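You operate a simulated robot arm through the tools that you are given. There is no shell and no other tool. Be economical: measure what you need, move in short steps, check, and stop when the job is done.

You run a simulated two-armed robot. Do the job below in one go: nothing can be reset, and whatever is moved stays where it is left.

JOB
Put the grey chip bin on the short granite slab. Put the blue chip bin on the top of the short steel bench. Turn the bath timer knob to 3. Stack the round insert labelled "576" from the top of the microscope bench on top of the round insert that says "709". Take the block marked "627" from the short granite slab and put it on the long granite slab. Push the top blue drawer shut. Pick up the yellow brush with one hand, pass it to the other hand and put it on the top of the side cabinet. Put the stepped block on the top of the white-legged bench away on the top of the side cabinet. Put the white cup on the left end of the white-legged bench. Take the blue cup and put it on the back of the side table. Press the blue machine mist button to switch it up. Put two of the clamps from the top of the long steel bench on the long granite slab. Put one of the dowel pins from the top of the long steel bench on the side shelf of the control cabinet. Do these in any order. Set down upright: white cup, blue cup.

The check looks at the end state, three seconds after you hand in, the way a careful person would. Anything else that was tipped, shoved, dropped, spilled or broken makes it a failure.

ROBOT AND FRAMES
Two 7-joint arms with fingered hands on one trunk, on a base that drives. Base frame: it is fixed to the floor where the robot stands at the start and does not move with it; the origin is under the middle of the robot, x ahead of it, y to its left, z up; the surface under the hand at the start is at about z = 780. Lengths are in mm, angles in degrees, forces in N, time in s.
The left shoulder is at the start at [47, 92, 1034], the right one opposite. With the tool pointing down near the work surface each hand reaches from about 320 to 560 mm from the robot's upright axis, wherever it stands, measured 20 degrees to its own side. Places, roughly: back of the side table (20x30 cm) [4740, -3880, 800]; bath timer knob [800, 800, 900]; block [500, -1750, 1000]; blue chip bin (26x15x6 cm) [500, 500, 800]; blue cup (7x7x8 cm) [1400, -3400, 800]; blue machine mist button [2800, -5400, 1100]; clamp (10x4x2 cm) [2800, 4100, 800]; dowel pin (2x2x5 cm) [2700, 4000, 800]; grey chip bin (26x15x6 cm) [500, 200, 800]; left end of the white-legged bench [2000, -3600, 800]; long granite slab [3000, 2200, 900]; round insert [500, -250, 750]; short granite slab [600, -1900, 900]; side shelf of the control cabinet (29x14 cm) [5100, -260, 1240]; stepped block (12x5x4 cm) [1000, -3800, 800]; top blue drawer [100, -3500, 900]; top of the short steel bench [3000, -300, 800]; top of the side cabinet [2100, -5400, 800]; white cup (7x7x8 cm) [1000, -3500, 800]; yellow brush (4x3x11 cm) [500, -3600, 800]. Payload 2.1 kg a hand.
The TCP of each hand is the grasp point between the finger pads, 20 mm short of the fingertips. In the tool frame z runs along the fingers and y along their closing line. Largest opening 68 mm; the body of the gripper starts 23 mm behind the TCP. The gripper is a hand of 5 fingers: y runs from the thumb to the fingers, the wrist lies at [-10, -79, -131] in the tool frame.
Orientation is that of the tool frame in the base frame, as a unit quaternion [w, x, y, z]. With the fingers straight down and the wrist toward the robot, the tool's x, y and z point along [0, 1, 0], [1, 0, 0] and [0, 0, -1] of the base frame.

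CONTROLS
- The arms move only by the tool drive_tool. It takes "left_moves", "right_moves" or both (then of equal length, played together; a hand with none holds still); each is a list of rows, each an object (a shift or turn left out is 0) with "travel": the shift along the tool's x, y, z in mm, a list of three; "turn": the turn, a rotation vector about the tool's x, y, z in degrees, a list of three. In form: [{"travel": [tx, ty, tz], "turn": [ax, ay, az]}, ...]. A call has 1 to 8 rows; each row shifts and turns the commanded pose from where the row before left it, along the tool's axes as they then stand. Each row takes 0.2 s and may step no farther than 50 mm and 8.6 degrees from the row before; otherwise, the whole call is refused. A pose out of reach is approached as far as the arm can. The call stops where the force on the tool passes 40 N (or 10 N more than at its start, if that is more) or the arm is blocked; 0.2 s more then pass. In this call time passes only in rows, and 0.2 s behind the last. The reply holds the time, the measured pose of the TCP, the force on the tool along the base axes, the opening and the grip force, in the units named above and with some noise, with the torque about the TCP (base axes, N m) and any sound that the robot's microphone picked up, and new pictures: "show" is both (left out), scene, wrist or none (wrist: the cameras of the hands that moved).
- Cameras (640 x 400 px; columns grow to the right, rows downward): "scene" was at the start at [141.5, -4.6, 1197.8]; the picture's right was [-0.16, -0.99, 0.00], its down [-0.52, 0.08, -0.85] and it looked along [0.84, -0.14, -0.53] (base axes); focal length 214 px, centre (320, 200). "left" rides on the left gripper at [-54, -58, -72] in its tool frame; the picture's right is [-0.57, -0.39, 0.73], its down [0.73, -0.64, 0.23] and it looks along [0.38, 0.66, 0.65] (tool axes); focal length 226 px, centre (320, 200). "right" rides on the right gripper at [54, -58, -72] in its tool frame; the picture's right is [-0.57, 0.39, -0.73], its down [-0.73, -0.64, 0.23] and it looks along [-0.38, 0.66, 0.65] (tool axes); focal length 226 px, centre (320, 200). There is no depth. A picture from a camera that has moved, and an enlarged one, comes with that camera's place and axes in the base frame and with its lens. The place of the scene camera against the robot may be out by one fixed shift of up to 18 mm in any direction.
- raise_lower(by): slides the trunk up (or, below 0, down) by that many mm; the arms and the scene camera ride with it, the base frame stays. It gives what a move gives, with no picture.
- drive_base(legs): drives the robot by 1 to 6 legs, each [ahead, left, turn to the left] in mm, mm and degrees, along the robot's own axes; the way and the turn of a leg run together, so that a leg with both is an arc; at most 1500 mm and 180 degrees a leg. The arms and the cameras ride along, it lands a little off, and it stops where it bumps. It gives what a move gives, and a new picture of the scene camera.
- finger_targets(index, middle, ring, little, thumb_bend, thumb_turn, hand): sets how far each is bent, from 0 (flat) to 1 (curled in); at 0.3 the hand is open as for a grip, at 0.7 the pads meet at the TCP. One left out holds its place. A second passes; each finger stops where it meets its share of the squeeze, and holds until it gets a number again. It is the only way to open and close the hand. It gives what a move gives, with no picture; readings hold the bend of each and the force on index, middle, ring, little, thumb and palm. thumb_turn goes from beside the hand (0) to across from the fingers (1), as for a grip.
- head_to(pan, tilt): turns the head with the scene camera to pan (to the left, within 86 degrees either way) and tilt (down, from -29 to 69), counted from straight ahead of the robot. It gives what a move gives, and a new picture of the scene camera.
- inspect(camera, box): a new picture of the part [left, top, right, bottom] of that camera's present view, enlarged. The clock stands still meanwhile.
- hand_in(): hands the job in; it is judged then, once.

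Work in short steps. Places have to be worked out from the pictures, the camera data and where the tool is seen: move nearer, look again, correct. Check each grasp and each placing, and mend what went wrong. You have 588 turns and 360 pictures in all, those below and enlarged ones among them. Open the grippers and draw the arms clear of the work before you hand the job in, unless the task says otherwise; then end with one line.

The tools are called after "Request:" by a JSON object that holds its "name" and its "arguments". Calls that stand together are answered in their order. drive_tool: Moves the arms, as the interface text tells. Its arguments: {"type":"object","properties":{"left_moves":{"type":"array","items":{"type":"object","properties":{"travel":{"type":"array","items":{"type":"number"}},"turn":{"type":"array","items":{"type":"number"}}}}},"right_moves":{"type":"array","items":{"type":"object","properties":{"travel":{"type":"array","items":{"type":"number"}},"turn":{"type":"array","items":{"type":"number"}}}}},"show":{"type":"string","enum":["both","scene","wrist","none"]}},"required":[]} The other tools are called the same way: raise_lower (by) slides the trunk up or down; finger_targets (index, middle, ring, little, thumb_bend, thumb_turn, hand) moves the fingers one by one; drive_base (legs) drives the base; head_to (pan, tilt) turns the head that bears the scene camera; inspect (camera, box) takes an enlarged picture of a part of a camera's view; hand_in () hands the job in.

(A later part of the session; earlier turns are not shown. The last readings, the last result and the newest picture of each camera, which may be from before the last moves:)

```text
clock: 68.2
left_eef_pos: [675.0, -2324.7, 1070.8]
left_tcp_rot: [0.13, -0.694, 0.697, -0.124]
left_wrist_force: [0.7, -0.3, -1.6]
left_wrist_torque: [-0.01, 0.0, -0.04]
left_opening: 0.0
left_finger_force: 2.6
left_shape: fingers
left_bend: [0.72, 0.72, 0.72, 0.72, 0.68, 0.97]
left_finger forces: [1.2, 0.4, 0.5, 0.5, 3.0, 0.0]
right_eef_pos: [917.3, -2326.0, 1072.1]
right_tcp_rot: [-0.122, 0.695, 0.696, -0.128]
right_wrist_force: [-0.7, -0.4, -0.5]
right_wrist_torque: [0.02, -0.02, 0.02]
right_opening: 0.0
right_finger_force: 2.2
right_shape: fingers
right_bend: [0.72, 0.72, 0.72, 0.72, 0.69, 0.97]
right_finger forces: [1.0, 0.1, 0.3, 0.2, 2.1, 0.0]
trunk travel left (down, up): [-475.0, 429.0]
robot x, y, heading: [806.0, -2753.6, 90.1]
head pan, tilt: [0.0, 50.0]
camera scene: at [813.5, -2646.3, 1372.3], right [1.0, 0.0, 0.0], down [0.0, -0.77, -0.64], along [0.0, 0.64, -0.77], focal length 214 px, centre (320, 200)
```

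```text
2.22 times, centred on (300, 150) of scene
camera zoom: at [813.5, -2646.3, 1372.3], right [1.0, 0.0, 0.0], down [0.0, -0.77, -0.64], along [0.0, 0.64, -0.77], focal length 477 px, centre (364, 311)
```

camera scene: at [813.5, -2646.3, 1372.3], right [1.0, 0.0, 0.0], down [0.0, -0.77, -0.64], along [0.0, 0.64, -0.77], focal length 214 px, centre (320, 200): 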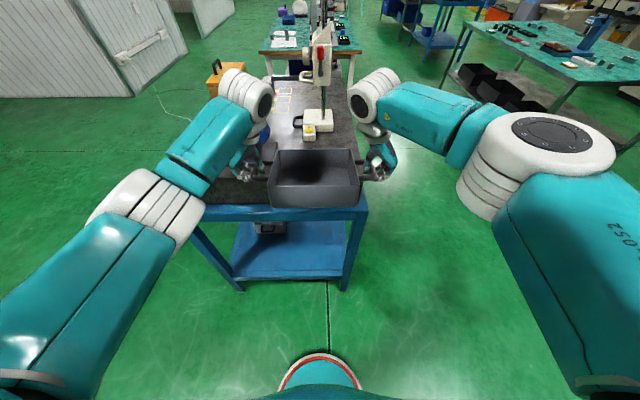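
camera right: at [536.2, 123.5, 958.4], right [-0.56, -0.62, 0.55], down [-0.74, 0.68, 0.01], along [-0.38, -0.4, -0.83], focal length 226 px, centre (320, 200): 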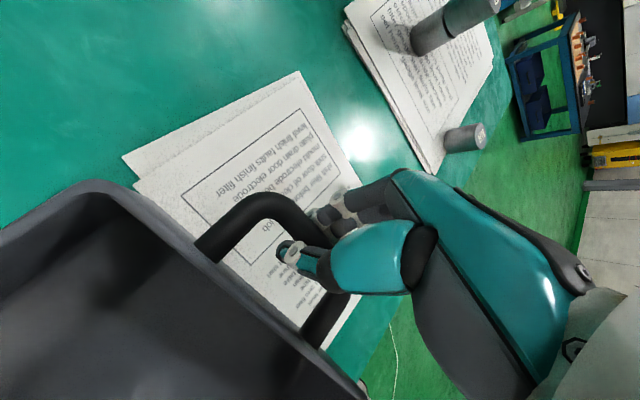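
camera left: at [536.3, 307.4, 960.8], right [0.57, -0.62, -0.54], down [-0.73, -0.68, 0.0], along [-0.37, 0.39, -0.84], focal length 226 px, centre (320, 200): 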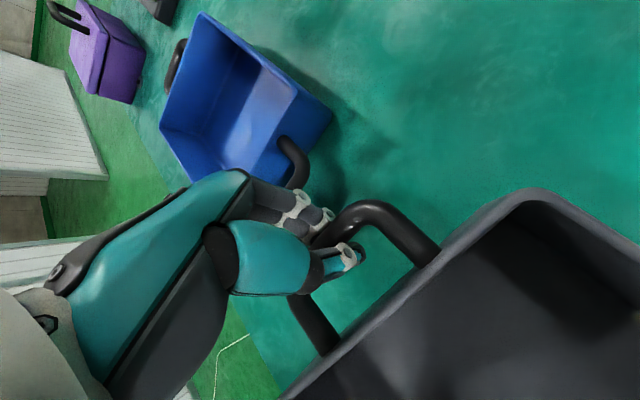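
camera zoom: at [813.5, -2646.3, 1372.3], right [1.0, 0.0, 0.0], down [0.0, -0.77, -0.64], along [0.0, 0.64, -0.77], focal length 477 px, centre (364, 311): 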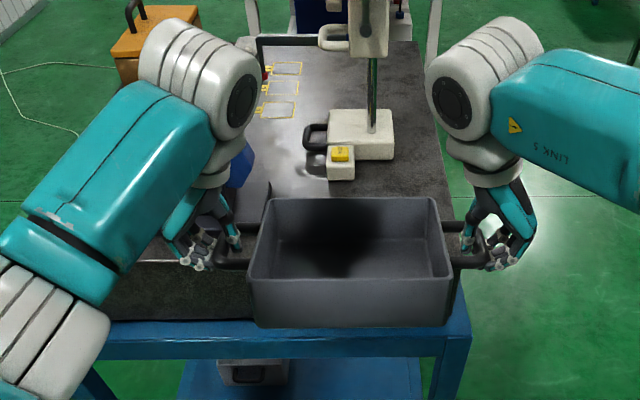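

The corner between the height gauge and the right/near edges fits the bin. I move the base in so the bin hovers over about (815,−2128), and look with the wrist cameras.

Request:
{"name": "drive_base", "arguments": {"legs": [[190, -19, 0]]}}

Request:
{"name": "drive_tool", "arguments": {"left_moves": [{"travel": [0, 0, 0]}], "right_moves": [{"travel": [0, 0, 0]}], "show": "wrist"}}

```text
clock: 69.7
left_eef_pos: [690.9, -2137.1, 1070.8]
left_tcp_rot: [-0.13, 0.696, -0.696, 0.123]
left_wrist_force: [1.0, -0.1, -0.7]
left_wrist_torque: [-0.02, -0.01, -0.01]
left_opening: 0.0
left_finger_force: 2.6
left_shape: fingers
left_bend: [0.72, 0.72, 0.72, 0.72, 0.68, 0.97]
left_finger forces: [1.1, 0.4, 0.4, 0.4, 2.8, 0.1]
right_eef_pos: [932.6, -2137.8, 1072.1]
right_tcp_rot: [-0.121, 0.693, 0.699, -0.129]
right_wrist_force: [-1.4, 0.2, -1.0]
right_wrist_torque: [-0.01, 0.01, 0.02]
right_opening: 0.1
right_finger_force: 2.5
right_shape: fingers
right_bend: [0.72, 0.72, 0.72, 0.72, 0.69, 0.97]
right_finger forces: [1.1, 0.1, 0.4, 0.3, 2.2, 0.1]
trunk travel left (down, up): [-475.0, 429.0]
robot x, y, heading: [827.5, -2568.6, 90.3]
head pan, tilt: [0.0, 50.0]
camera scene: at [831.3, -2458.2, 1372.3], right [1.0, 0.0, 0.0], down [0.0, -0.77, -0.64], along [0.0, 0.64, -0.77], focal length 214 px, centre (320, 200)
```

scene: 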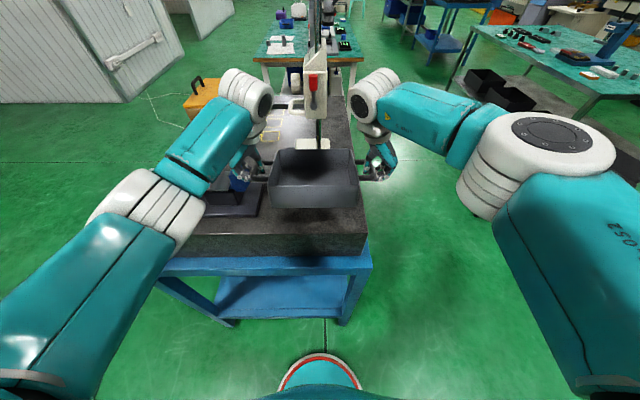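

```text
clock: 70.1
left_eef_pos: [690.7, -2137.6, 1073.1]
left_tcp_rot: [0.131, -0.695, 0.696, -0.123]
left_wrist_force: [0.7, -0.4, -1.7]
left_wrist_torque: [-0.02, 0.03, -0.03]
left_opening: 0.1
left_finger_force: 2.7
left_shape: fingers
left_bend: [0.72, 0.72, 0.72, 0.72, 0.68, 0.97]
left_finger forces: [1.1, 0.5, 0.4, 0.7, 2.7, 0.0]
right_eef_pos: [933.0, -2137.2, 1070.5]
right_tcp_rot: [-0.122, 0.693, 0.698, -0.128]
right_wrist_force: [-1.2, -0.6, -0.4]
right_wrist_torque: [0.0, 0.0, 0.01]
right_opening: 0.1
right_finger_force: 1.7
right_shape: fingers
right_bend: [0.72, 0.72, 0.72, 0.72, 0.69, 0.97]
right_finger forces: [1.2, 0.1, 0.3, 0.2, 2.0, 0.0]
trunk travel left (down, up): [-475.0, 429.0]
robot x, y, heading: [828.2, -2568.8, 90.2]
head pan, tilt: [0.0, 50.0]
camera right: at [903.3, -2082.4, 1158.1], right [0.62, -0.56, 0.55], down [-0.67, -0.74, 0.01], along [0.4, -0.38, -0.83], focal length 226 px, centre (320, 200)
camera left: at [720.5, -2084.5, 1160.6], right [0.62, 0.57, -0.54], down [0.68, -0.73, 0.0], along [-0.39, -0.37, -0.84], focal length 226 px, centre (320, 200)
```

right: 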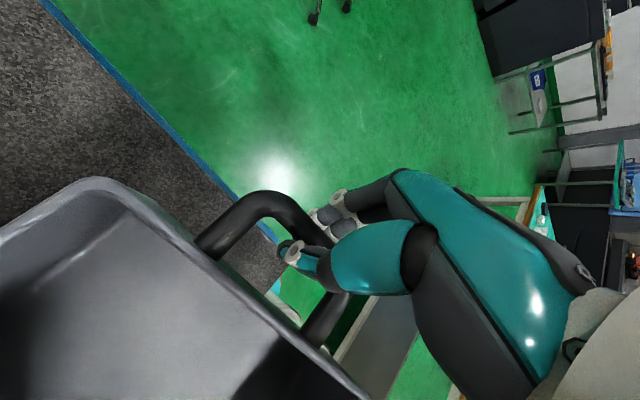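
left: 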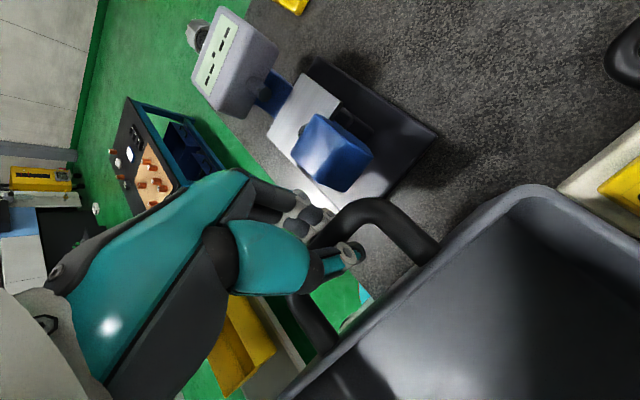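

The device's base ends at x≈675 and blue anvil near 650, slab edge ≈938. I nudge the bin +14 x, +10 y and lower with the trunk.

Request:
{"name": "drive_tool", "arguments": {"left_moves": [{"travel": [-10, -13.1, 5]}], "right_moves": [{"travel": [10, 13.1, -4.9]}], "show": "none"}}

Request:
{"name": "raise_lower", "arguments": {"by": -55}}

Request:
{"name": "drive_tool", "arguments": {"left_moves": [{"travel": [0, 0, 0]}], "right_moves": [{"travel": [0, 0, 0]}], "show": "both"}}

```text
clock: 70.5
left_eef_pos: [705.0, -2128.1, 1072.4]
left_tcp_rot: [-0.131, 0.696, -0.696, 0.123]
left_wrist_force: [0.7, 0.0, -2.2]
left_wrist_torque: [0.02, 0.0, -0.04]
left_opening: 0.0
left_finger_force: 2.3
left_shape: fingers
left_bend: [0.72, 0.72, 0.72, 0.72, 0.68, 0.97]
left_finger forces: [1.3, 0.3, 0.4, 0.7, 2.6, 0.1]
right_eef_pos: [946.8, -2128.5, 1071.9]
right_tcp_rot: [-0.12, 0.694, 0.698, -0.129]
right_wrist_force: [-0.7, -0.4, -1.0]
right_wrist_torque: [-0.01, 0.01, -0.03]
right_opening: 0.0
right_finger_force: 2.1
right_shape: fingers
right_bend: [0.72, 0.72, 0.72, 0.72, 0.69, 0.97]
right_finger forces: [1.3, 0.0, 0.3, 0.3, 2.0, 0.0]
trunk travel left (down, up): [-475.0, 429.0]
robot x, y, heading: [823.6, -2569.4, 90.5]
head pan, tilt: [0.0, 50.0]
```

```text
clock: 71.5
left_eef_pos: [704.2, -2128.2, 1016.4]
left_tcp_rot: [-0.131, 0.696, -0.695, 0.124]
left_wrist_force: [1.1, -0.8, -1.1]
left_wrist_torque: [0.01, 0.02, -0.02]
left_opening: 0.0
left_finger_force: 2.2
left_shape: fingers
left_bend: [0.72, 0.72, 0.72, 0.72, 0.68, 0.97]
left_finger forces: [1.2, 0.3, 0.3, 0.6, 2.8, 0.0]
right_eef_pos: [946.8, -2127.8, 1016.6]
right_tcp_rot: [-0.122, 0.693, 0.698, -0.129]
right_wrist_force: [-1.6, 0.0, -1.8]
right_wrist_torque: [0.05, -0.01, -0.03]
right_opening: 0.1
right_finger_force: 2.5
right_shape: fingers
right_bend: [0.72, 0.72, 0.72, 0.72, 0.69, 0.97]
right_finger forces: [1.2, 0.1, 0.2, 0.1, 2.2, 0.0]
trunk travel left (down, up): [-420.0, 484.0]
robot x, y, heading: [825.0, -2566.3, 90.2]
head pan, tilt: [0.0, 50.0]
```

```text
clock: 71.8
left_eef_pos: [703.8, -2128.4, 1016.9]
left_tcp_rot: [-0.13, 0.696, -0.695, 0.122]
left_wrist_force: [1.5, 0.0, -0.2]
left_wrist_torque: [0.0, 0.02, -0.01]
left_opening: 0.0
left_finger_force: 2.8
left_shape: fingers
left_bend: [0.72, 0.72, 0.72, 0.72, 0.68, 0.97]
left_finger forces: [1.1, 0.3, 0.3, 0.4, 3.0, 0.0]
right_eef_pos: [948.0, -2127.2, 1016.6]
right_tcp_rot: [-0.122, 0.693, 0.699, -0.128]
right_wrist_force: [-1.5, -0.1, -1.4]
right_wrist_torque: [0.02, 0.02, -0.01]
right_opening: 0.1
right_finger_force: 2.2
right_shape: fingers
right_bend: [0.72, 0.72, 0.72, 0.72, 0.69, 0.97]
right_finger forces: [1.1, 0.0, 0.1, 0.1, 2.4, 0.1]
trunk travel left (down, up): [-420.0, 484.0]
robot x, y, heading: [825.0, -2567.3, 90.2]
head pan, tilt: [0.0, 50.0]
camera scene: at [831.2, -2453.6, 1317.1], right [1.0, 0.0, 0.0], down [0.0, -0.77, -0.64], along [0.0, 0.64, -0.77], focal length 214 px, centre (320, 200)
camera right: at [917.3, -2072.3, 1103.1], right [0.62, -0.56, 0.55], down [-0.67, -0.74, 0.01], along [0.4, -0.38, -0.83], focal length 226 px, centre (320, 200)
camera left: at [734.5, -2074.5, 1105.7], right [0.62, 0.57, -0.54], down [0.68, -0.73, 0.0], along [-0.39, -0.37, -0.84], focal length 226 px, centre (320, 200)
```

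scene: 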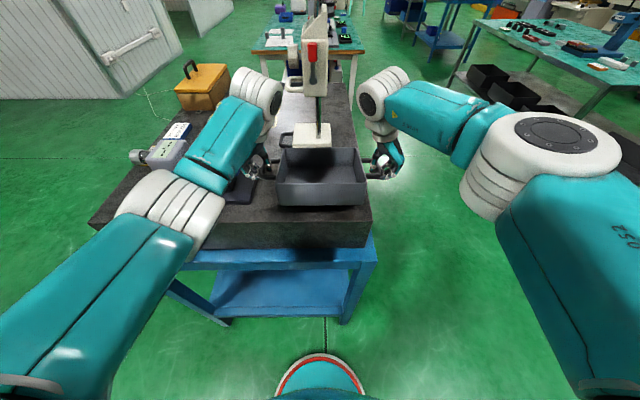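
right: 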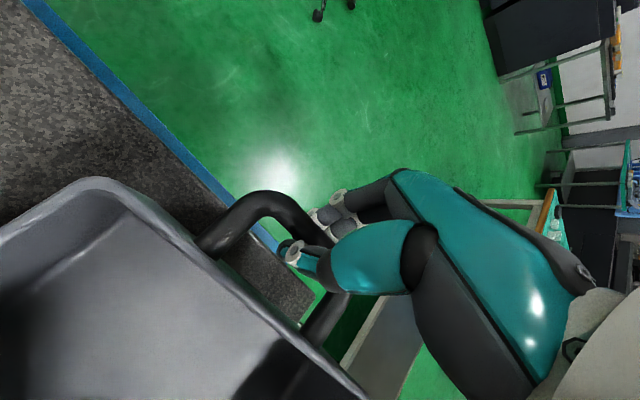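
left: 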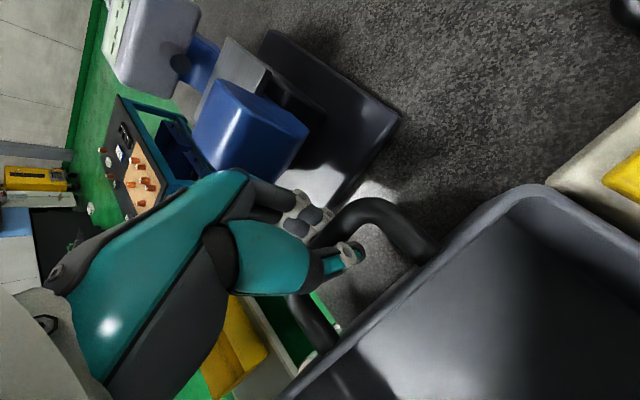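

Looks clear. I lower 14 mm then in small steps until contact.

Request:
{"name": "raise_lower", "arguments": {"by": -14}}

Request:
{"name": "raise_lower", "arguments": {"by": -5}}

Request:
{"name": "drive_tool", "arguments": {"left_moves": [{"travel": [0, 0, 0]}], "show": "both"}}

```text
clock: 72.5
left_eef_pos: [704.7, -2127.7, 1002.4]
left_tcp_rot: [-0.13, 0.696, -0.696, 0.124]
left_wrist_force: [2.8, -0.5, -1.1]
left_wrist_torque: [-0.03, -0.03, -0.02]
left_opening: 0.0
left_finger_force: 2.1
left_shape: fingers
left_bend: [0.72, 0.72, 0.72, 0.72, 0.68, 0.97]
left_finger forces: [1.0, 0.3, 0.2, 0.5, 3.2, 0.0]
right_eef_pos: [947.7, -2127.3, 1002.6]
right_tcp_rot: [-0.122, 0.694, 0.698, -0.128]
right_wrist_force: [-1.5, -0.4, -1.5]
right_wrist_torque: [0.03, -0.03, 0.01]
right_opening: 0.0
right_finger_force: 2.5
right_shape: fingers
right_bend: [0.72, 0.72, 0.72, 0.72, 0.69, 0.97]
right_finger forces: [1.1, 0.1, 0.1, 0.1, 2.6, 0.0]
trunk travel left (down, up): [-406.0, 498.0]
robot x, y, heading: [829.2, -2566.5, 90.4]
head pan, tilt: [0.0, 50.0]
```

```text
clock: 73.0
left_eef_pos: [705.4, -2127.9, 997.9]
left_tcp_rot: [-0.131, 0.696, -0.695, 0.124]
left_wrist_force: [2.0, 0.7, -0.5]
left_wrist_torque: [0.01, -0.01, -0.02]
left_opening: 0.0
left_finger_force: 3.2
left_shape: fingers
left_bend: [0.72, 0.72, 0.72, 0.72, 0.68, 0.97]
left_finger forces: [1.2, 0.3, 0.3, 0.3, 3.2, 0.0]
right_eef_pos: [947.4, -2127.3, 997.4]
right_tcp_rot: [-0.122, 0.694, 0.698, -0.128]
right_wrist_force: [-1.5, -0.9, 0.0]
right_wrist_torque: [0.0, 0.0, 0.04]
right_opening: 0.1
right_finger_force: 1.9
right_shape: fingers
right_bend: [0.72, 0.72, 0.72, 0.72, 0.69, 0.97]
right_finger forces: [1.0, 0.1, 0.2, 0.1, 2.4, 0.1]
trunk travel left (down, up): [-401.0, 503.0]
robot x, y, heading: [824.8, -2568.5, 90.2]
head pan, tilt: [0.0, 50.0]
```

```text
clock: 73.4
left_eef_pos: [705.1, -2128.2, 997.3]
left_tcp_rot: [-0.131, 0.696, -0.695, 0.123]
left_wrist_force: [1.6, -0.1, -0.9]
left_wrist_torque: [0.01, -0.05, -0.04]
left_opening: 0.0
left_finger_force: 2.3
left_shape: fingers
left_bend: [0.72, 0.72, 0.72, 0.72, 0.68, 0.97]
left_finger forces: [1.2, 0.2, 0.4, 0.5, 3.1, 0.0]
right_eef_pos: [947.7, -2128.6, 997.4]
right_tcp_rot: [-0.122, 0.694, 0.698, -0.129]
right_wrist_force: [-0.8, 0.8, -0.8]
right_wrist_torque: [-0.02, 0.01, 0.02]
right_opening: 0.0
right_finger_force: 1.6
right_shape: fingers
right_bend: [0.72, 0.72, 0.72, 0.72, 0.69, 0.97]
right_finger forces: [1.1, 0.0, 0.2, 0.1, 2.4, 0.1]
trunk travel left (down, up): [-401.0, 503.0]
robot x, y, heading: [825.6, -2568.1, 90.4]
head pan, tilt: [0.0, 50.0]
camera scene: at [831.2, -2451.5, 1297.9], right [1.0, 0.0, 0.0], down [0.0, -0.77, -0.64], along [0.0, 0.64, -0.77], focal length 214 px, centre (320, 200)
camera left: at [734.4, -2074.4, 1086.7], right [0.62, 0.57, -0.54], down [0.68, -0.73, 0.0], along [-0.39, -0.37, -0.84], focal length 226 px, centre (320, 200)
```

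scene: 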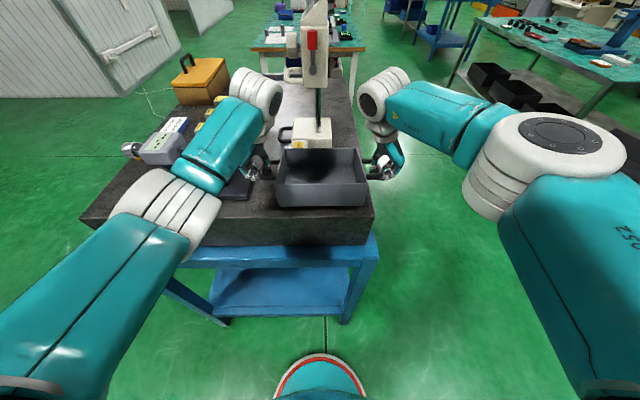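
left: 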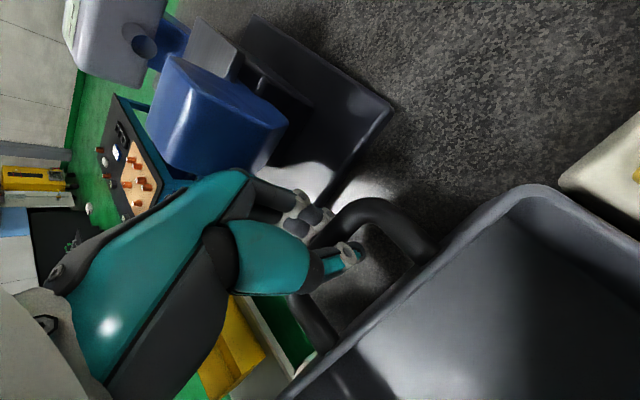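

No contact yet; keep lowering in small steps.

Request:
{"name": "raise_lower", "arguments": {"by": -6}}

Request:
{"name": "raise_lower", "arguments": {"by": -6}}

Request:
{"name": "raise_lower", "arguments": {"by": -6}}

```text
clock: 74.0
left_eef_pos: [704.3, -2127.7, 991.9]
left_tcp_rot: [-0.131, 0.696, -0.695, 0.124]
left_wrist_force: [1.2, 0.2, -0.2]
left_wrist_torque: [0.03, 0.0, -0.03]
left_opening: 0.0
left_finger_force: 2.3
left_shape: fingers
left_bend: [0.72, 0.72, 0.72, 0.72, 0.68, 0.97]
left_finger forces: [0.8, 0.3, 0.8, 0.7, 2.9, 0.0]
right_eef_pos: [946.7, -2128.1, 991.0]
right_tcp_rot: [-0.122, 0.693, 0.698, -0.128]
right_wrist_force: [-0.7, 0.3, -1.1]
right_wrist_torque: [0.0, -0.02, -0.01]
right_opening: 0.0
right_finger_force: 2.0
right_shape: fingers
right_bend: [0.72, 0.72, 0.72, 0.72, 0.69, 0.97]
right_finger forces: [0.9, 0.1, 0.9, 0.3, 2.3, 0.1]
trunk travel left (down, up): [-395.0, 509.0]
robot x, y, heading: [826.9, -2566.2, 90.2]
head pan, tilt: [0.0, 50.0]
```

```text
clock: 74.5
left_eef_pos: [704.9, -2128.4, 985.8]
left_tcp_rot: [-0.131, 0.696, -0.695, 0.124]
left_wrist_force: [1.6, -0.1, -0.7]
left_wrist_torque: [0.0, -0.01, -0.02]
left_opening: 0.0
left_finger_force: 2.4
left_shape: fingers
left_bend: [0.72, 0.72, 0.72, 0.71, 0.68, 0.97]
left_finger forces: [0.4, 0.0, 0.7, 0.8, 3.0, 0.0]
right_eef_pos: [946.1, -2126.9, 985.1]
right_tcp_rot: [-0.123, 0.693, 0.698, -0.128]
right_wrist_force: [-1.9, -0.3, -1.1]
right_wrist_torque: [0.07, 0.0, 0.02]
right_opening: 0.2
right_finger_force: 2.6
right_shape: fingers
right_bend: [0.72, 0.72, 0.71, 0.72, 0.69, 0.97]
right_finger forces: [0.3, 0.0, 1.0, 0.5, 2.5, 0.0]
trunk travel left (down, up): [-389.0, 515.0]
robot x, y, heading: [823.5, -2567.0, 90.1]
head pan, tilt: [0.0, 50.0]
```

```text
clock: 75.1
left_eef_pos: [705.3, -2128.7, 979.9]
left_tcp_rot: [0.131, -0.695, 0.696, -0.124]
left_wrist_force: [4.0, 0.1, 2.3]
left_wrist_torque: [-0.02, -0.01, -0.02]
left_opening: 0.0
left_finger_force: 1.6
left_shape: fingers
left_bend: [0.72, 0.72, 0.72, 0.72, 0.68, 0.97]
left_finger forces: [0.1, 0.0, 0.1, 0.0, 4.3, 0.1]
right_eef_pos: [947.6, -2128.0, 979.7]
right_tcp_rot: [-0.121, 0.693, 0.699, -0.129]
right_wrist_force: [-3.8, -0.5, 1.9]
right_wrist_torque: [-0.01, 0.0, 0.04]
right_opening: 0.2
right_finger_force: 1.4
right_shape: fingers
right_bend: [0.72, 0.72, 0.72, 0.72, 0.69, 0.97]
right_finger forces: [0.1, 0.1, 0.0, 0.0, 3.4, 0.0]
trunk travel left (down, up): [-383.0, 521.0]
robot x, y, heading: [828.0, -2566.1, 90.3]
head pan, tilt: [0.0, 50.0]
```

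The forces indicate contact now. I check the picture before releasing.

Request:
{"name": "drive_tool", "arguments": {"left_moves": [{"travel": [0, 0, 0]}], "right_moves": [{"travel": [0, 0, 0]}], "show": "both"}}

```text
clock: 75.5
left_eef_pos: [705.4, -2127.8, 980.0]
left_tcp_rot: [0.13, -0.695, 0.696, -0.123]
left_wrist_force: [4.0, 0.6, 2.2]
left_wrist_torque: [0.02, -0.02, 0.01]
left_opening: 0.0
left_finger_force: 1.9
left_shape: fingers
left_bend: [0.72, 0.72, 0.72, 0.72, 0.68, 0.97]
left_finger forces: [0.0, 0.0, 0.0, 0.0, 4.3, 0.1]
right_eef_pos: [948.0, -2127.2, 979.8]
right_tcp_rot: [-0.121, 0.693, 0.699, -0.129]
right_wrist_force: [-3.7, -0.4, 1.5]
right_wrist_torque: [0.0, 0.03, 0.0]
right_opening: 0.1
right_finger_force: 2.2
right_shape: fingers
right_bend: [0.72, 0.72, 0.72, 0.72, 0.69, 0.97]
right_finger forces: [0.1, 0.0, 0.1, 0.0, 3.5, 0.0]
trunk travel left (down, up): [-383.0, 521.0]
robot x, y, heading: [826.6, -2569.3, 90.1]
head pan, tilt: [0.0, 50.0]
camera scene: at [831.4, -2449.8, 1279.9], right [1.0, 0.0, 0.0], down [0.0, -0.77, -0.64], along [0.0, 0.64, -0.77], focal length 214 px, centre (320, 200)
camera right: at [917.4, -2072.7, 1066.2], right [0.62, -0.56, 0.55], down [-0.67, -0.74, 0.01], along [0.4, -0.38, -0.83], focal length 226 px, centre (320, 200)
camera left: at [734.6, -2074.8, 1068.9], right [0.62, 0.57, -0.54], down [0.68, -0.73, 0.0], along [-0.39, -0.37, -0.84], focal length 226 px, centre (320, 200)
```

scene: 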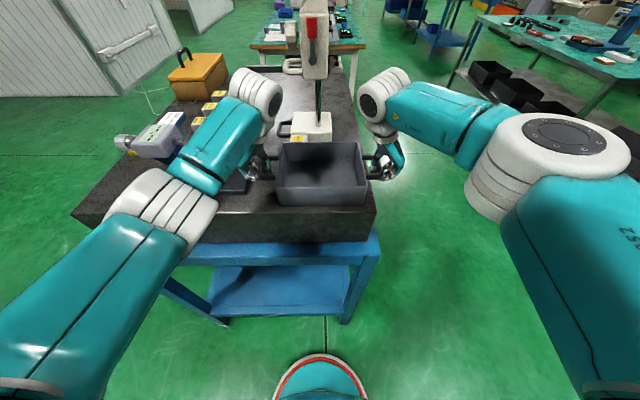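
right: 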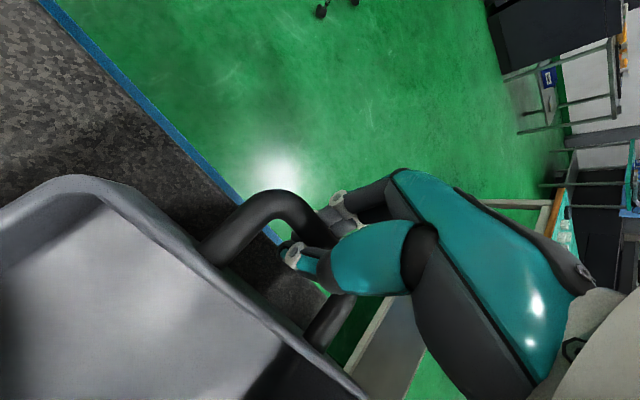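
left: 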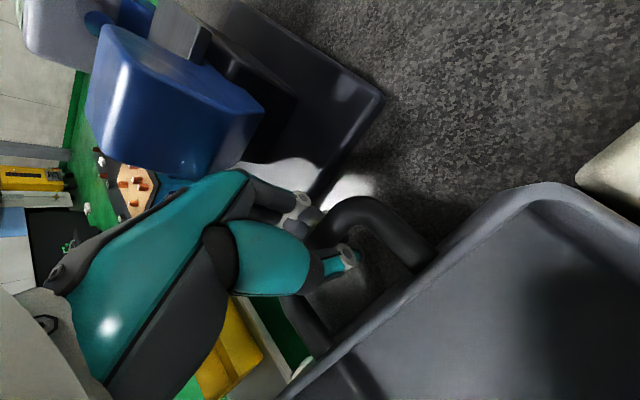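

Bin is seated. I open both hands modestly (thumb 0.5, fingers 0.45) and raise the trunk.

Request:
{"name": "finger_targets", "arguments": {"hand": "left", "index": 0.45, "middle": 0.45, "ring": 0.45, "little": 0.45, "thumb_bend": 0.5}}

Request:
{"name": "finger_targets", "arguments": {"hand": "right", "index": 0.4, "middle": 0.4, "ring": 0.4, "little": 0.4, "thumb_bend": 0.5}}

Request:
{"name": "raise_lower", "arguments": {"by": 8}}

Request:
{"name": "drive_tool", "arguments": {"left_moves": [{"travel": [0, 0, 0]}], "right_moves": [{"travel": [0, 0, 0]}], "show": "wrist"}}

```text
clock: 76.5
left_eef_pos: [705.1, -2127.3, 979.1]
left_tcp_rot: [0.13, -0.695, 0.696, -0.123]
left_wrist_force: [-0.4, -0.2, 0.6]
left_wrist_torque: [0.04, 0.0, 0.01]
left_opening: 32.8
left_finger_force: 0.1
left_shape: fingers
left_bend: [0.45, 0.45, 0.45, 0.45, 0.5, 0.98]
left_finger forces: [0.0, 0.1, 0.0, 0.0, 0.0, 0.0]
right_eef_pos: [947.0, -2128.1, 979.1]
right_tcp_rot: [-0.122, 0.694, 0.698, -0.129]
right_wrist_force: [-1.2, 0.3, 0.8]
right_wrist_torque: [-0.01, -0.01, -0.02]
right_opening: 0.0
right_finger_force: 1.1
right_shape: fingers
right_bend: [0.72, 0.72, 0.72, 0.72, 0.71, 0.97]
right_finger forces: [0.0, 0.1, 0.0, 0.0, 1.1, 0.0]
trunk travel left (down, up): [-383.0, 521.0]
robot x, y, heading: [824.5, -2569.7, 90.1]
head pan, tilt: [0.0, 50.0]
```

```text
clock: 77.5
left_eef_pos: [704.8, -2128.5, 980.3]
left_tcp_rot: [0.131, -0.695, 0.696, -0.124]
left_wrist_force: [0.3, -0.1, 0.1]
left_wrist_torque: [0.0, -0.01, 0.02]
left_opening: 32.9
left_finger_force: 0.0
left_shape: fingers
left_bend: [0.45, 0.45, 0.45, 0.45, 0.5, 0.98]
left_finger forces: [0.1, 0.0, 0.0, 0.1, 0.1, 0.0]
right_eef_pos: [946.9, -2127.1, 978.6]
right_tcp_rot: [-0.122, 0.694, 0.698, -0.128]
right_wrist_force: [-0.6, -0.1, -0.6]
right_wrist_torque: [0.02, 0.0, 0.01]
right_opening: 37.1
right_finger_force: 0.1
right_shape: fingers
right_bend: [0.4, 0.4, 0.4, 0.4, 0.5, 0.98]
right_finger forces: [0.1, 0.0, 0.1, 0.0, 0.0, 0.1]
trunk travel left (down, up): [-383.0, 521.0]
robot x, y, heading: [828.4, -2569.6, 90.2]
head pan, tilt: [0.0, 50.0]
```

```text
clock: 78.0
left_eef_pos: [704.4, -2128.2, 986.9]
left_tcp_rot: [0.13, -0.695, 0.696, -0.123]
left_wrist_force: [-0.5, 0.2, 0.8]
left_wrist_torque: [0.0, 0.01, -0.03]
left_opening: 32.9
left_finger_force: 0.1
left_shape: fingers
left_bend: [0.45, 0.45, 0.45, 0.45, 0.5, 0.98]
left_finger forces: [0.0, 0.0, 0.0, 0.0, 0.0, 0.0]
right_eef_pos: [946.8, -2128.1, 987.2]
right_tcp_rot: [-0.121, 0.693, 0.699, -0.129]
right_wrist_force: [0.5, 0.3, 0.1]
right_wrist_torque: [0.03, -0.01, -0.01]
right_opening: 37.0
right_finger_force: 0.0
right_shape: fingers
right_bend: [0.4, 0.4, 0.4, 0.4, 0.5, 0.98]
right_finger forces: [0.1, 0.0, 0.0, 0.0, 0.0, 0.0]
trunk travel left (down, up): [-391.0, 513.0]
robot x, y, heading: [824.1, -2567.3, 90.4]
head pan, tilt: [0.0, 50.0]
```

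```text
clock: 78.4
left_eef_pos: [703.8, -2128.1, 987.8]
left_tcp_rot: [0.13, -0.696, 0.696, -0.123]
left_wrist_force: [0.0, 0.2, 0.5]
left_wrist_torque: [0.02, -0.01, -0.02]
left_opening: 33.1
left_finger_force: 0.1
left_shape: fingers
left_bend: [0.45, 0.45, 0.45, 0.45, 0.5, 0.98]
left_finger forces: [0.1, 0.1, 0.0, 0.0, 0.1, 0.1]
right_eef_pos: [947.3, -2127.5, 987.3]
right_tcp_rot: [-0.122, 0.693, 0.698, -0.128]
right_wrist_force: [0.2, 0.0, 0.5]
right_wrist_torque: [0.0, 0.0, 0.0]
right_opening: 36.7
right_finger_force: 0.0
right_shape: fingers
right_bend: [0.4, 0.4, 0.4, 0.4, 0.5, 0.98]
right_finger forces: [0.0, 0.0, 0.0, 0.0, 0.0, 0.0]
trunk travel left (down, up): [-391.0, 513.0]
robot x, y, heading: [825.8, -2569.8, 90.3]
head pan, tilt: [0.0, 50.0]
camera right: at [917.3, -2072.4, 1074.0], right [0.62, -0.56, 0.55], down [-0.67, -0.74, 0.01], along [0.4, -0.38, -0.83], focal length 226 px, centre (320, 200)
camera left: at [734.5, -2074.5, 1076.7], right [0.62, 0.57, -0.54], down [0.68, -0.73, 0.0], along [-0.39, -0.37, -0.84], focal length 226 px, centre (320, 200)
```

right: 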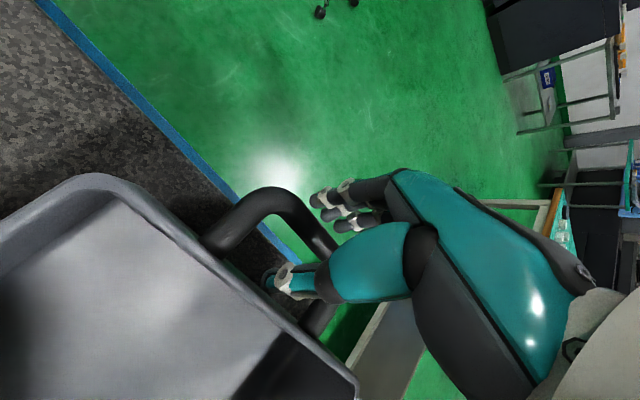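
left: 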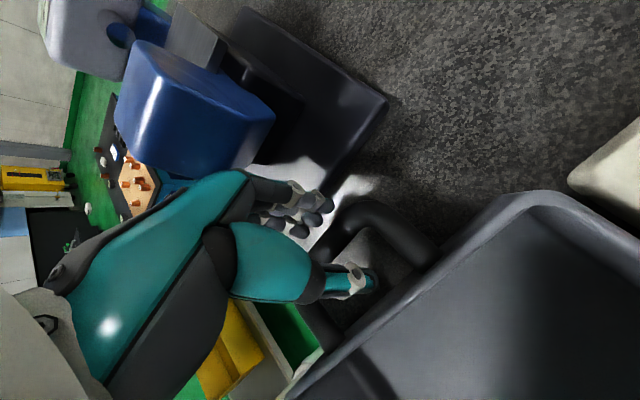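

Both thumbs are free in the holes. I raise the trunk 120 and check the bin.

Request:
{"name": "raise_lower", "arguments": {"by": 120}}

Request:
{"name": "drive_base", "arguments": {"legs": [[-350, 0, 0]]}}

Request:
{"name": "inspect", "arguments": {"camera": "scene", "box": [200, 60, 440, 210]}}

```text
clock: 79.9
left_eef_pos: [705.0, -2126.8, 1107.1]
left_tcp_rot: [-0.131, 0.696, -0.695, 0.123]
left_wrist_force: [0.2, 0.5, 0.0]
left_wrist_torque: [0.02, 0.01, -0.01]
left_opening: 32.9
left_finger_force: 0.0
left_shape: fingers
left_bend: [0.45, 0.45, 0.45, 0.45, 0.5, 0.98]
left_finger forces: [0.0, 0.0, 0.0, 0.0, 0.0, 0.1]
right_eef_pos: [948.1, -2126.9, 1105.8]
right_tcp_rot: [-0.121, 0.694, 0.699, -0.128]
right_wrist_force: [0.2, 1.3, 0.8]
right_wrist_torque: [0.0, 0.02, 0.03]
right_opening: 37.1
right_finger_force: 0.2
right_shape: fingers
right_bend: [0.4, 0.4, 0.4, 0.4, 0.5, 0.98]
right_finger forces: [0.0, 0.0, 0.1, 0.1, 0.0, 0.0]
trunk travel left (down, up): [-511.0, 393.0]
robot x, y, heading: [829.5, -2567.8, 90.1]
head pan, tilt: [0.0, 50.0]
```

```text
clock: 82.2
left_eef_pos: [706.4, -2475.5, 1107.6]
left_tcp_rot: [0.13, -0.695, 0.696, -0.123]
left_wrist_force: [-0.7, -0.3, -0.2]
left_wrist_torque: [-0.02, -0.03, 0.02]
left_opening: 32.9
left_finger_force: 0.0
left_shape: fingers
left_bend: [0.45, 0.45, 0.45, 0.45, 0.5, 0.98]
left_finger forces: [0.0, 0.0, 0.0, 0.0, 0.0, 0.0]
right_eef_pos: [949.4, -2475.0, 1107.0]
right_tcp_rot: [-0.122, 0.694, 0.698, -0.128]
right_wrist_force: [-0.2, -1.1, -0.2]
right_wrist_torque: [0.02, 0.03, -0.06]
right_opening: 37.1
right_finger_force: 0.1
right_shape: fingers
right_bend: [0.4, 0.4, 0.4, 0.4, 0.5, 0.98]
right_finger forces: [0.0, 0.1, 0.1, 0.0, 0.1, 0.1]
trunk travel left (down, up): [-511.0, 393.0]
robot x, y, heading: [826.7, -2915.2, 89.9]
head pan, tilt: [0.0, 50.0]
camera scene: at [832.1, -2809.2, 1408.5], right [1.0, 0.0, 0.0], down [0.0, -0.77, -0.64], along [0.0, 0.64, -0.77], focal length 214 px, centre (320, 200)
```

scene: 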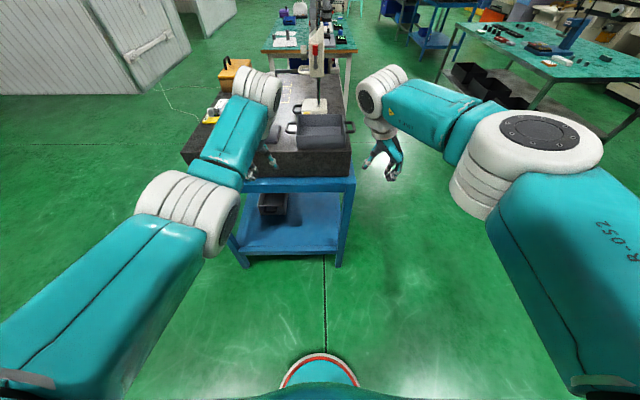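

```text
2.67 times, centred on (320, 135) of scene
camera zoom: at [832.1, -2809.2, 1408.5], right [1.0, 0.0, 0.0], down [0.0, -0.77, -0.64], along [0.0, 0.64, -0.77], focal length 572 px, centre (320, 373)
```

zoom: 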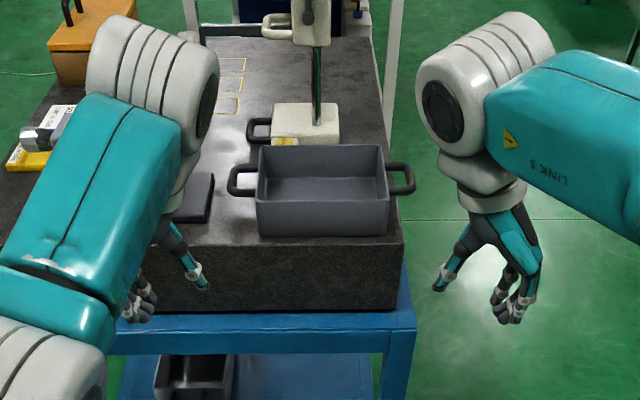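

The grey bin sits well on the slab. Next I turn around toward the white-legged bench area and look.

Request:
{"name": "drive_base", "arguments": {"legs": [[60, 0, 0], [0, 0, 180]]}}

Request:
{"name": "head_to", "arguments": {"pan": 0, "tilt": 40}}

Request:
{"name": "head_to", "arguments": {"pan": -50, "tilt": 30}}

```text
clock: 90.7
left_eef_pos: [987.7, -3281.8, 1107.6]
left_tcp_rot: [-0.118, 0.663, 0.727, -0.137]
left_wrist_force: [0.7, 0.7, 0.0]
left_wrist_torque: [-0.04, 0.06, -0.01]
left_opening: 33.0
left_finger_force: 0.1
left_shape: fingers
left_bend: [0.45, 0.45, 0.45, 0.45, 0.5, 0.98]
left_finger forces: [0.0, 0.0, 0.0, 0.1, 0.1, 0.0]
right_eef_pos: [746.0, -3303.8, 1107.5]
right_tcp_rot: [-0.134, 0.729, -0.661, 0.116]
right_wrist_force: [-0.3, 0.1, 0.6]
right_wrist_torque: [-0.03, -0.04, -0.02]
right_opening: 37.1
right_finger_force: 0.1
right_shape: fingers
right_bend: [0.4, 0.4, 0.4, 0.4, 0.5, 0.98]
right_finger forces: [0.1, 0.0, 0.0, 0.0, 0.1, 0.0]
trunk travel left (down, up): [-511.0, 393.0]
robot x, y, heading: [831.5, -2856.5, -84.8]
head pan, tilt: [0.0, 50.0]
camera scene: at [841.1, -2941.2, 1408.5], right [-1.0, -0.09, 0.0], down [-0.07, 0.76, -0.64], along [0.06, -0.64, -0.77], focal length 214 px, centre (320, 200)
```

scene: 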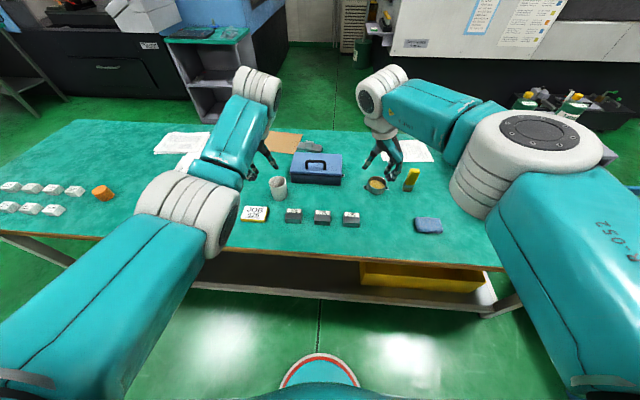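

```text
clock: 91.4
left_eef_pos: [987.1, -3281.9, 1107.3]
left_tcp_rot: [-0.117, 0.663, 0.727, -0.136]
left_wrist_force: [0.9, 0.2, -0.4]
left_wrist_torque: [0.0, -0.02, -0.03]
left_opening: 32.8
left_finger_force: 0.2
left_shape: fingers
left_bend: [0.45, 0.45, 0.45, 0.45, 0.5, 0.98]
left_finger forces: [0.0, 0.0, 0.1, 0.0, 0.1, 0.0]
right_eef_pos: [746.8, -3303.5, 1107.2]
right_tcp_rot: [-0.134, 0.729, -0.661, 0.116]
right_wrist_force: [0.3, 0.4, -0.2]
right_wrist_torque: [0.0, 0.0, -0.01]
right_opening: 37.0
right_finger_force: 0.0
right_shape: fingers
right_bend: [0.4, 0.4, 0.4, 0.4, 0.5, 0.98]
right_finger forces: [0.0, 0.1, 0.0, 0.0, 0.1, 0.0]
trunk travel left (down, up): [-511.0, 393.0]
robot x, y, heading: [825.5, -2857.2, -84.9]
head pan, tilt: [0.0, 40.0]
camera scene: at [841.9, -2949.2, 1422.6], right [-1.0, -0.09, 0.0], down [-0.06, 0.64, -0.77], along [0.07, -0.76, -0.64], focal length 214 px, centre (320, 200)
```

scene: 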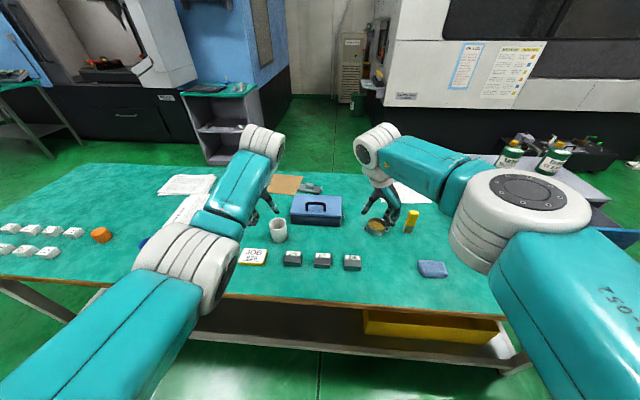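

```text
clock: 92.6
left_eef_pos: [987.8, -3282.1, 1108.0]
left_tcp_rot: [-0.117, 0.663, 0.726, -0.136]
left_wrist_force: [0.0, 1.0, -1.0]
left_wrist_torque: [-0.02, 0.0, 0.0]
left_opening: 32.8
left_finger_force: 0.0
left_shape: fingers
left_bend: [0.45, 0.45, 0.45, 0.45, 0.5, 0.98]
left_finger forces: [0.0, 0.1, 0.1, 0.1, 0.0, 0.0]
right_eef_pos: [746.8, -3305.0, 1107.1]
right_tcp_rot: [-0.133, 0.728, -0.662, 0.116]
right_wrist_force: [-0.1, -0.3, -0.5]
right_wrist_torque: [0.04, 0.04, 0.01]
right_opening: 37.4
right_finger_force: 0.1
right_shape: fingers
right_bend: [0.4, 0.4, 0.4, 0.4, 0.5, 0.98]
right_finger forces: [0.1, 0.1, 0.0, 0.0, 0.0, 0.1]
trunk travel left (down, up): [-511.0, 393.0]
robot x, y, heading: [827.3, -2854.0, -84.6]
head pan, tilt: [-50.0, 30.0]
camera scene: at [770.4, -2928.9, 1438.0], right [-0.71, 0.7, 0.0], down [0.35, 0.36, -0.87], along [-0.61, -0.62, -0.5], focal length 214 px, centre (320, 200)
```

scene: 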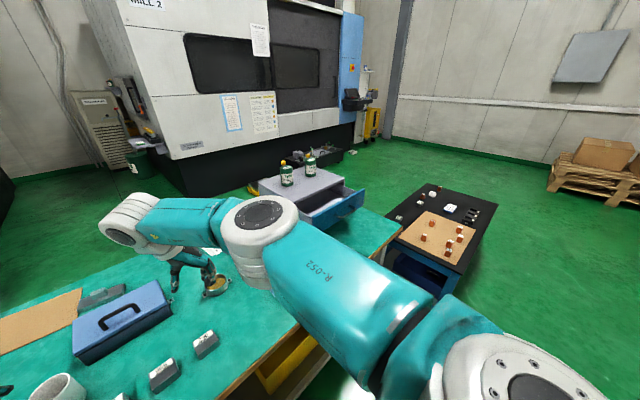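

I can see the cups, brush, toolbox and stepped block. I square up to the bench, untilt both hands and lower the trunk.

Request:
{"name": "drive_base", "arguments": {"legs": [[0, 0, -5.2], [140, 0, 0]]}}

Request:
{"name": "drive_tool", "arguments": {"left_moves": [{"turn": [-6.8, 0, 0]}, {"turn": [-6.8, 0, 0]}, {"turn": [-6.8, 0, 0]}], "right_moves": [{"turn": [-6.8, 0, 0]}, {"turn": [-6.8, 0, 0]}, {"turn": [-6.8, 0, 0]}], "show": "none"}}

Request:
{"name": "head_to", "arguments": {"pan": 15, "tilt": 50}}

```text
clock: 94.4
left_eef_pos: [946.7, -3433.5, 1107.8]
left_tcp_rot: [-0.124, 0.697, 0.694, -0.13]
left_wrist_force: [0.3, 0.6, 0.6]
left_wrist_torque: [0.02, 0.0, -0.01]
left_opening: 32.8
left_finger_force: 0.0
left_shape: fingers
left_bend: [0.45, 0.45, 0.45, 0.45, 0.5, 0.98]
left_finger forces: [0.0, 0.0, 0.0, 0.0, 0.0, 0.0]
right_eef_pos: [705.6, -3432.0, 1107.4]
right_tcp_rot: [-0.129, 0.697, -0.695, 0.121]
right_wrist_force: [-0.7, 0.7, -0.2]
right_wrist_torque: [0.0, 0.02, -0.02]
right_opening: 37.2
right_finger_force: 0.0
right_shape: fingers
right_bend: [0.4, 0.4, 0.4, 0.4, 0.5, 0.98]
right_finger forces: [0.0, 0.0, 0.0, 0.1, 0.0, 0.1]
trunk travel left (down, up): [-511.0, 393.0]
robot x, y, heading: [826.4, -2990.2, -90.2]
head pan, tilt: [-50.0, 30.0]
camera scene: at [762.8, -3061.0, 1437.9], right [-0.64, 0.77, 0.0], down [0.38, 0.32, -0.87], along [-0.66, -0.56, -0.5], focal length 214 px, centre (320, 200)
```

scene: 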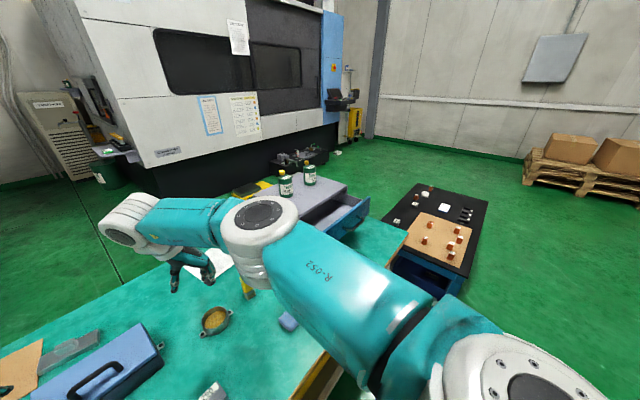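

```text
clock: 95.2
left_eef_pos: [947.1, -3432.7, 1108.3]
left_tcp_rot: [0.002, 0.708, 0.706, -0.005]
left_wrist_force: [-0.1, 0.2, -0.2]
left_wrist_torque: [0.02, 0.0, -0.01]
left_opening: 32.8
left_finger_force: 0.1
left_shape: fingers
left_bend: [0.45, 0.45, 0.45, 0.45, 0.5, 0.98]
left_finger forces: [0.1, 0.0, 0.0, 0.0, 0.0, 0.1]
right_eef_pos: [705.3, -3433.0, 1108.4]
right_tcp_rot: [-0.003, 0.709, -0.705, -0.004]
right_wrist_force: [0.3, -0.9, 0.1]
right_wrist_torque: [-0.03, 0.01, -0.02]
right_opening: 37.2
right_finger_force: 0.0
right_shape: fingers
right_bend: [0.4, 0.4, 0.4, 0.4, 0.5, 0.98]
right_finger forces: [0.0, 0.0, 0.0, 0.0, 0.0, 0.0]
trunk travel left (down, up): [-511.0, 393.0]
robot x, y, heading: [826.8, -2990.8, -90.1]
head pan, tilt: [-50.0, 30.0]
```

```text
clock: 96.6
left_eef_pos: [946.7, -3433.3, 1106.8]
left_tcp_rot: [0.001, 0.708, 0.706, -0.006]
left_wrist_force: [0.6, -0.1, -0.6]
left_wrist_torque: [-0.04, 0.02, -0.01]
left_opening: 32.9
left_finger_force: 0.0
left_shape: fingers
left_bend: [0.45, 0.45, 0.45, 0.45, 0.5, 0.98]
left_finger forces: [0.0, 0.0, 0.1, 0.0, 0.0, 0.0]
right_eef_pos: [705.0, -3433.3, 1107.5]
right_tcp_rot: [-0.004, 0.709, -0.705, -0.003]
right_wrist_force: [0.3, -0.6, -0.1]
right_wrist_torque: [0.02, 0.03, 0.02]
right_opening: 37.3
right_finger_force: 0.0
right_shape: fingers
right_bend: [0.4, 0.4, 0.4, 0.4, 0.5, 0.98]
right_finger forces: [0.0, 0.0, 0.0, 0.0, 0.0, 0.0]
trunk travel left (down, up): [-511.0, 393.0]
robot x, y, heading: [825.7, -2990.0, -90.0]
head pan, tilt: [15.0, 50.0]
camera scene: at [852.0, -3076.4, 1408.5], right [-0.97, -0.26, 0.0], down [-0.2, 0.74, -0.64], along [0.17, -0.62, -0.77], focal length 214 px, centre (320, 200)
```

scene: 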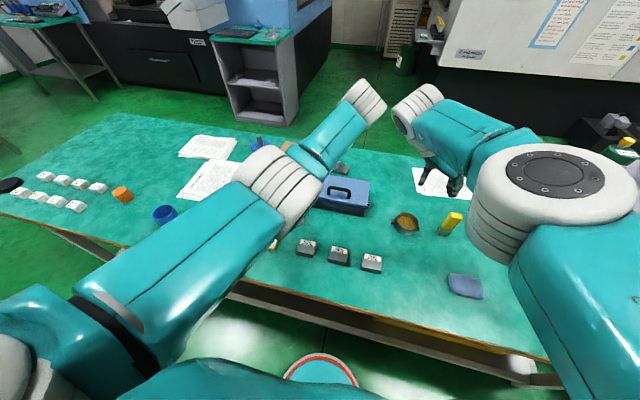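

I lower the trunk 165 mm, then view the cup with the left wrist camera.

Request:
{"name": "raise_lower", "arguments": {"by": -165}}

Request:
{"name": "drive_tool", "arguments": {"left_moves": [{"travel": [0, 40, 0]}], "show": "both"}}

```text
clock: 98.5
left_eef_pos: [946.8, -3432.6, 942.8]
left_tcp_rot: [0.002, 0.707, 0.707, -0.007]
left_wrist_force: [-0.2, 0.1, -0.8]
left_wrist_torque: [0.02, 0.0, 0.03]
left_opening: 32.9
left_finger_force: 0.0
left_shape: fingers
left_bend: [0.45, 0.45, 0.45, 0.45, 0.5, 0.98]
left_finger forces: [0.0, 0.0, 0.0, 0.0, 0.1, 0.0]
right_eef_pos: [705.4, -3432.9, 942.4]
right_tcp_rot: [-0.003, 0.709, -0.705, -0.004]
right_wrist_force: [0.1, 0.2, 0.0]
right_wrist_torque: [-0.03, -0.04, 0.02]
right_opening: 37.4
right_finger_force: 0.0
right_shape: fingers
right_bend: [0.4, 0.4, 0.4, 0.4, 0.5, 0.98]
right_finger forces: [0.0, 0.1, 0.1, 0.1, 0.0, 0.1]
trunk travel left (down, up): [-346.0, 558.0]
robot x, y, heading: [827.9, -2992.6, -90.2]
head pan, tilt: [15.0, 50.0]
```

```text
clock: 98.9
left_eef_pos: [986.7, -3434.1, 941.8]
left_tcp_rot: [0.001, 0.707, 0.707, -0.005]
left_wrist_force: [-0.4, 0.3, 0.1]
left_wrist_torque: [0.0, 0.0, 0.0]
left_opening: 33.1
left_finger_force: 0.0
left_shape: fingers
left_bend: [0.45, 0.45, 0.45, 0.45, 0.5, 0.98]
left_finger forces: [0.0, 0.1, 0.1, 0.0, 0.1, 0.0]
right_eef_pos: [704.6, -3431.5, 942.8]
right_tcp_rot: [-0.003, 0.709, -0.705, -0.003]
right_wrist_force: [0.2, 0.8, 0.2]
right_wrist_torque: [0.03, 0.02, 0.03]
right_opening: 37.3
right_finger_force: 0.0
right_shape: fingers
right_bend: [0.4, 0.4, 0.4, 0.4, 0.5, 0.98]
right_finger forces: [0.1, 0.1, 0.0, 0.0, 0.1, 0.0]
trunk travel left (down, up): [-346.0, 558.0]
robot x, y, heading: [824.8, -2989.4, -90.2]
head pan, tilt: [15.0, 50.0]
camera scene: at [851.9, -3093.4, 1242.6], right [-0.97, -0.26, 0.0], down [-0.2, 0.74, -0.64], along [0.17, -0.62, -0.77], focal length 214 px, centre (320, 200)
camera left: at [929.5, -3488.3, 1016.3], right [-0.39, -0.57, -0.72], down [-0.64, 0.73, -0.23], along [0.66, 0.37, -0.65], focal length 226 px, centre (320, 200)
```

scene: 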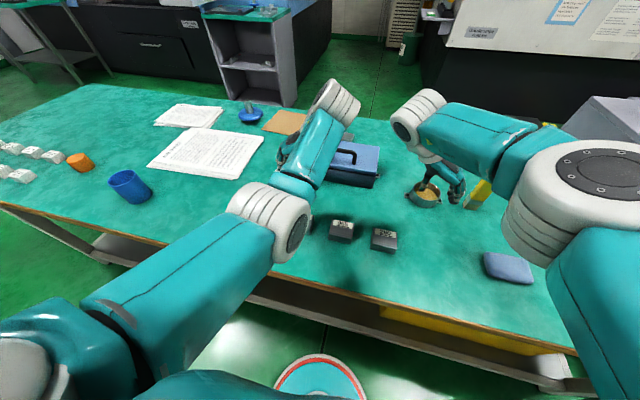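
left: 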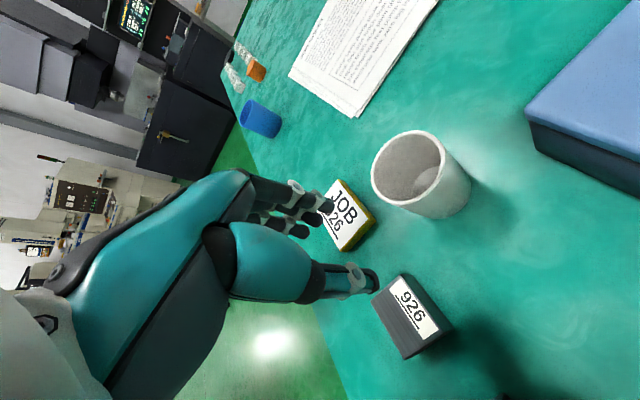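

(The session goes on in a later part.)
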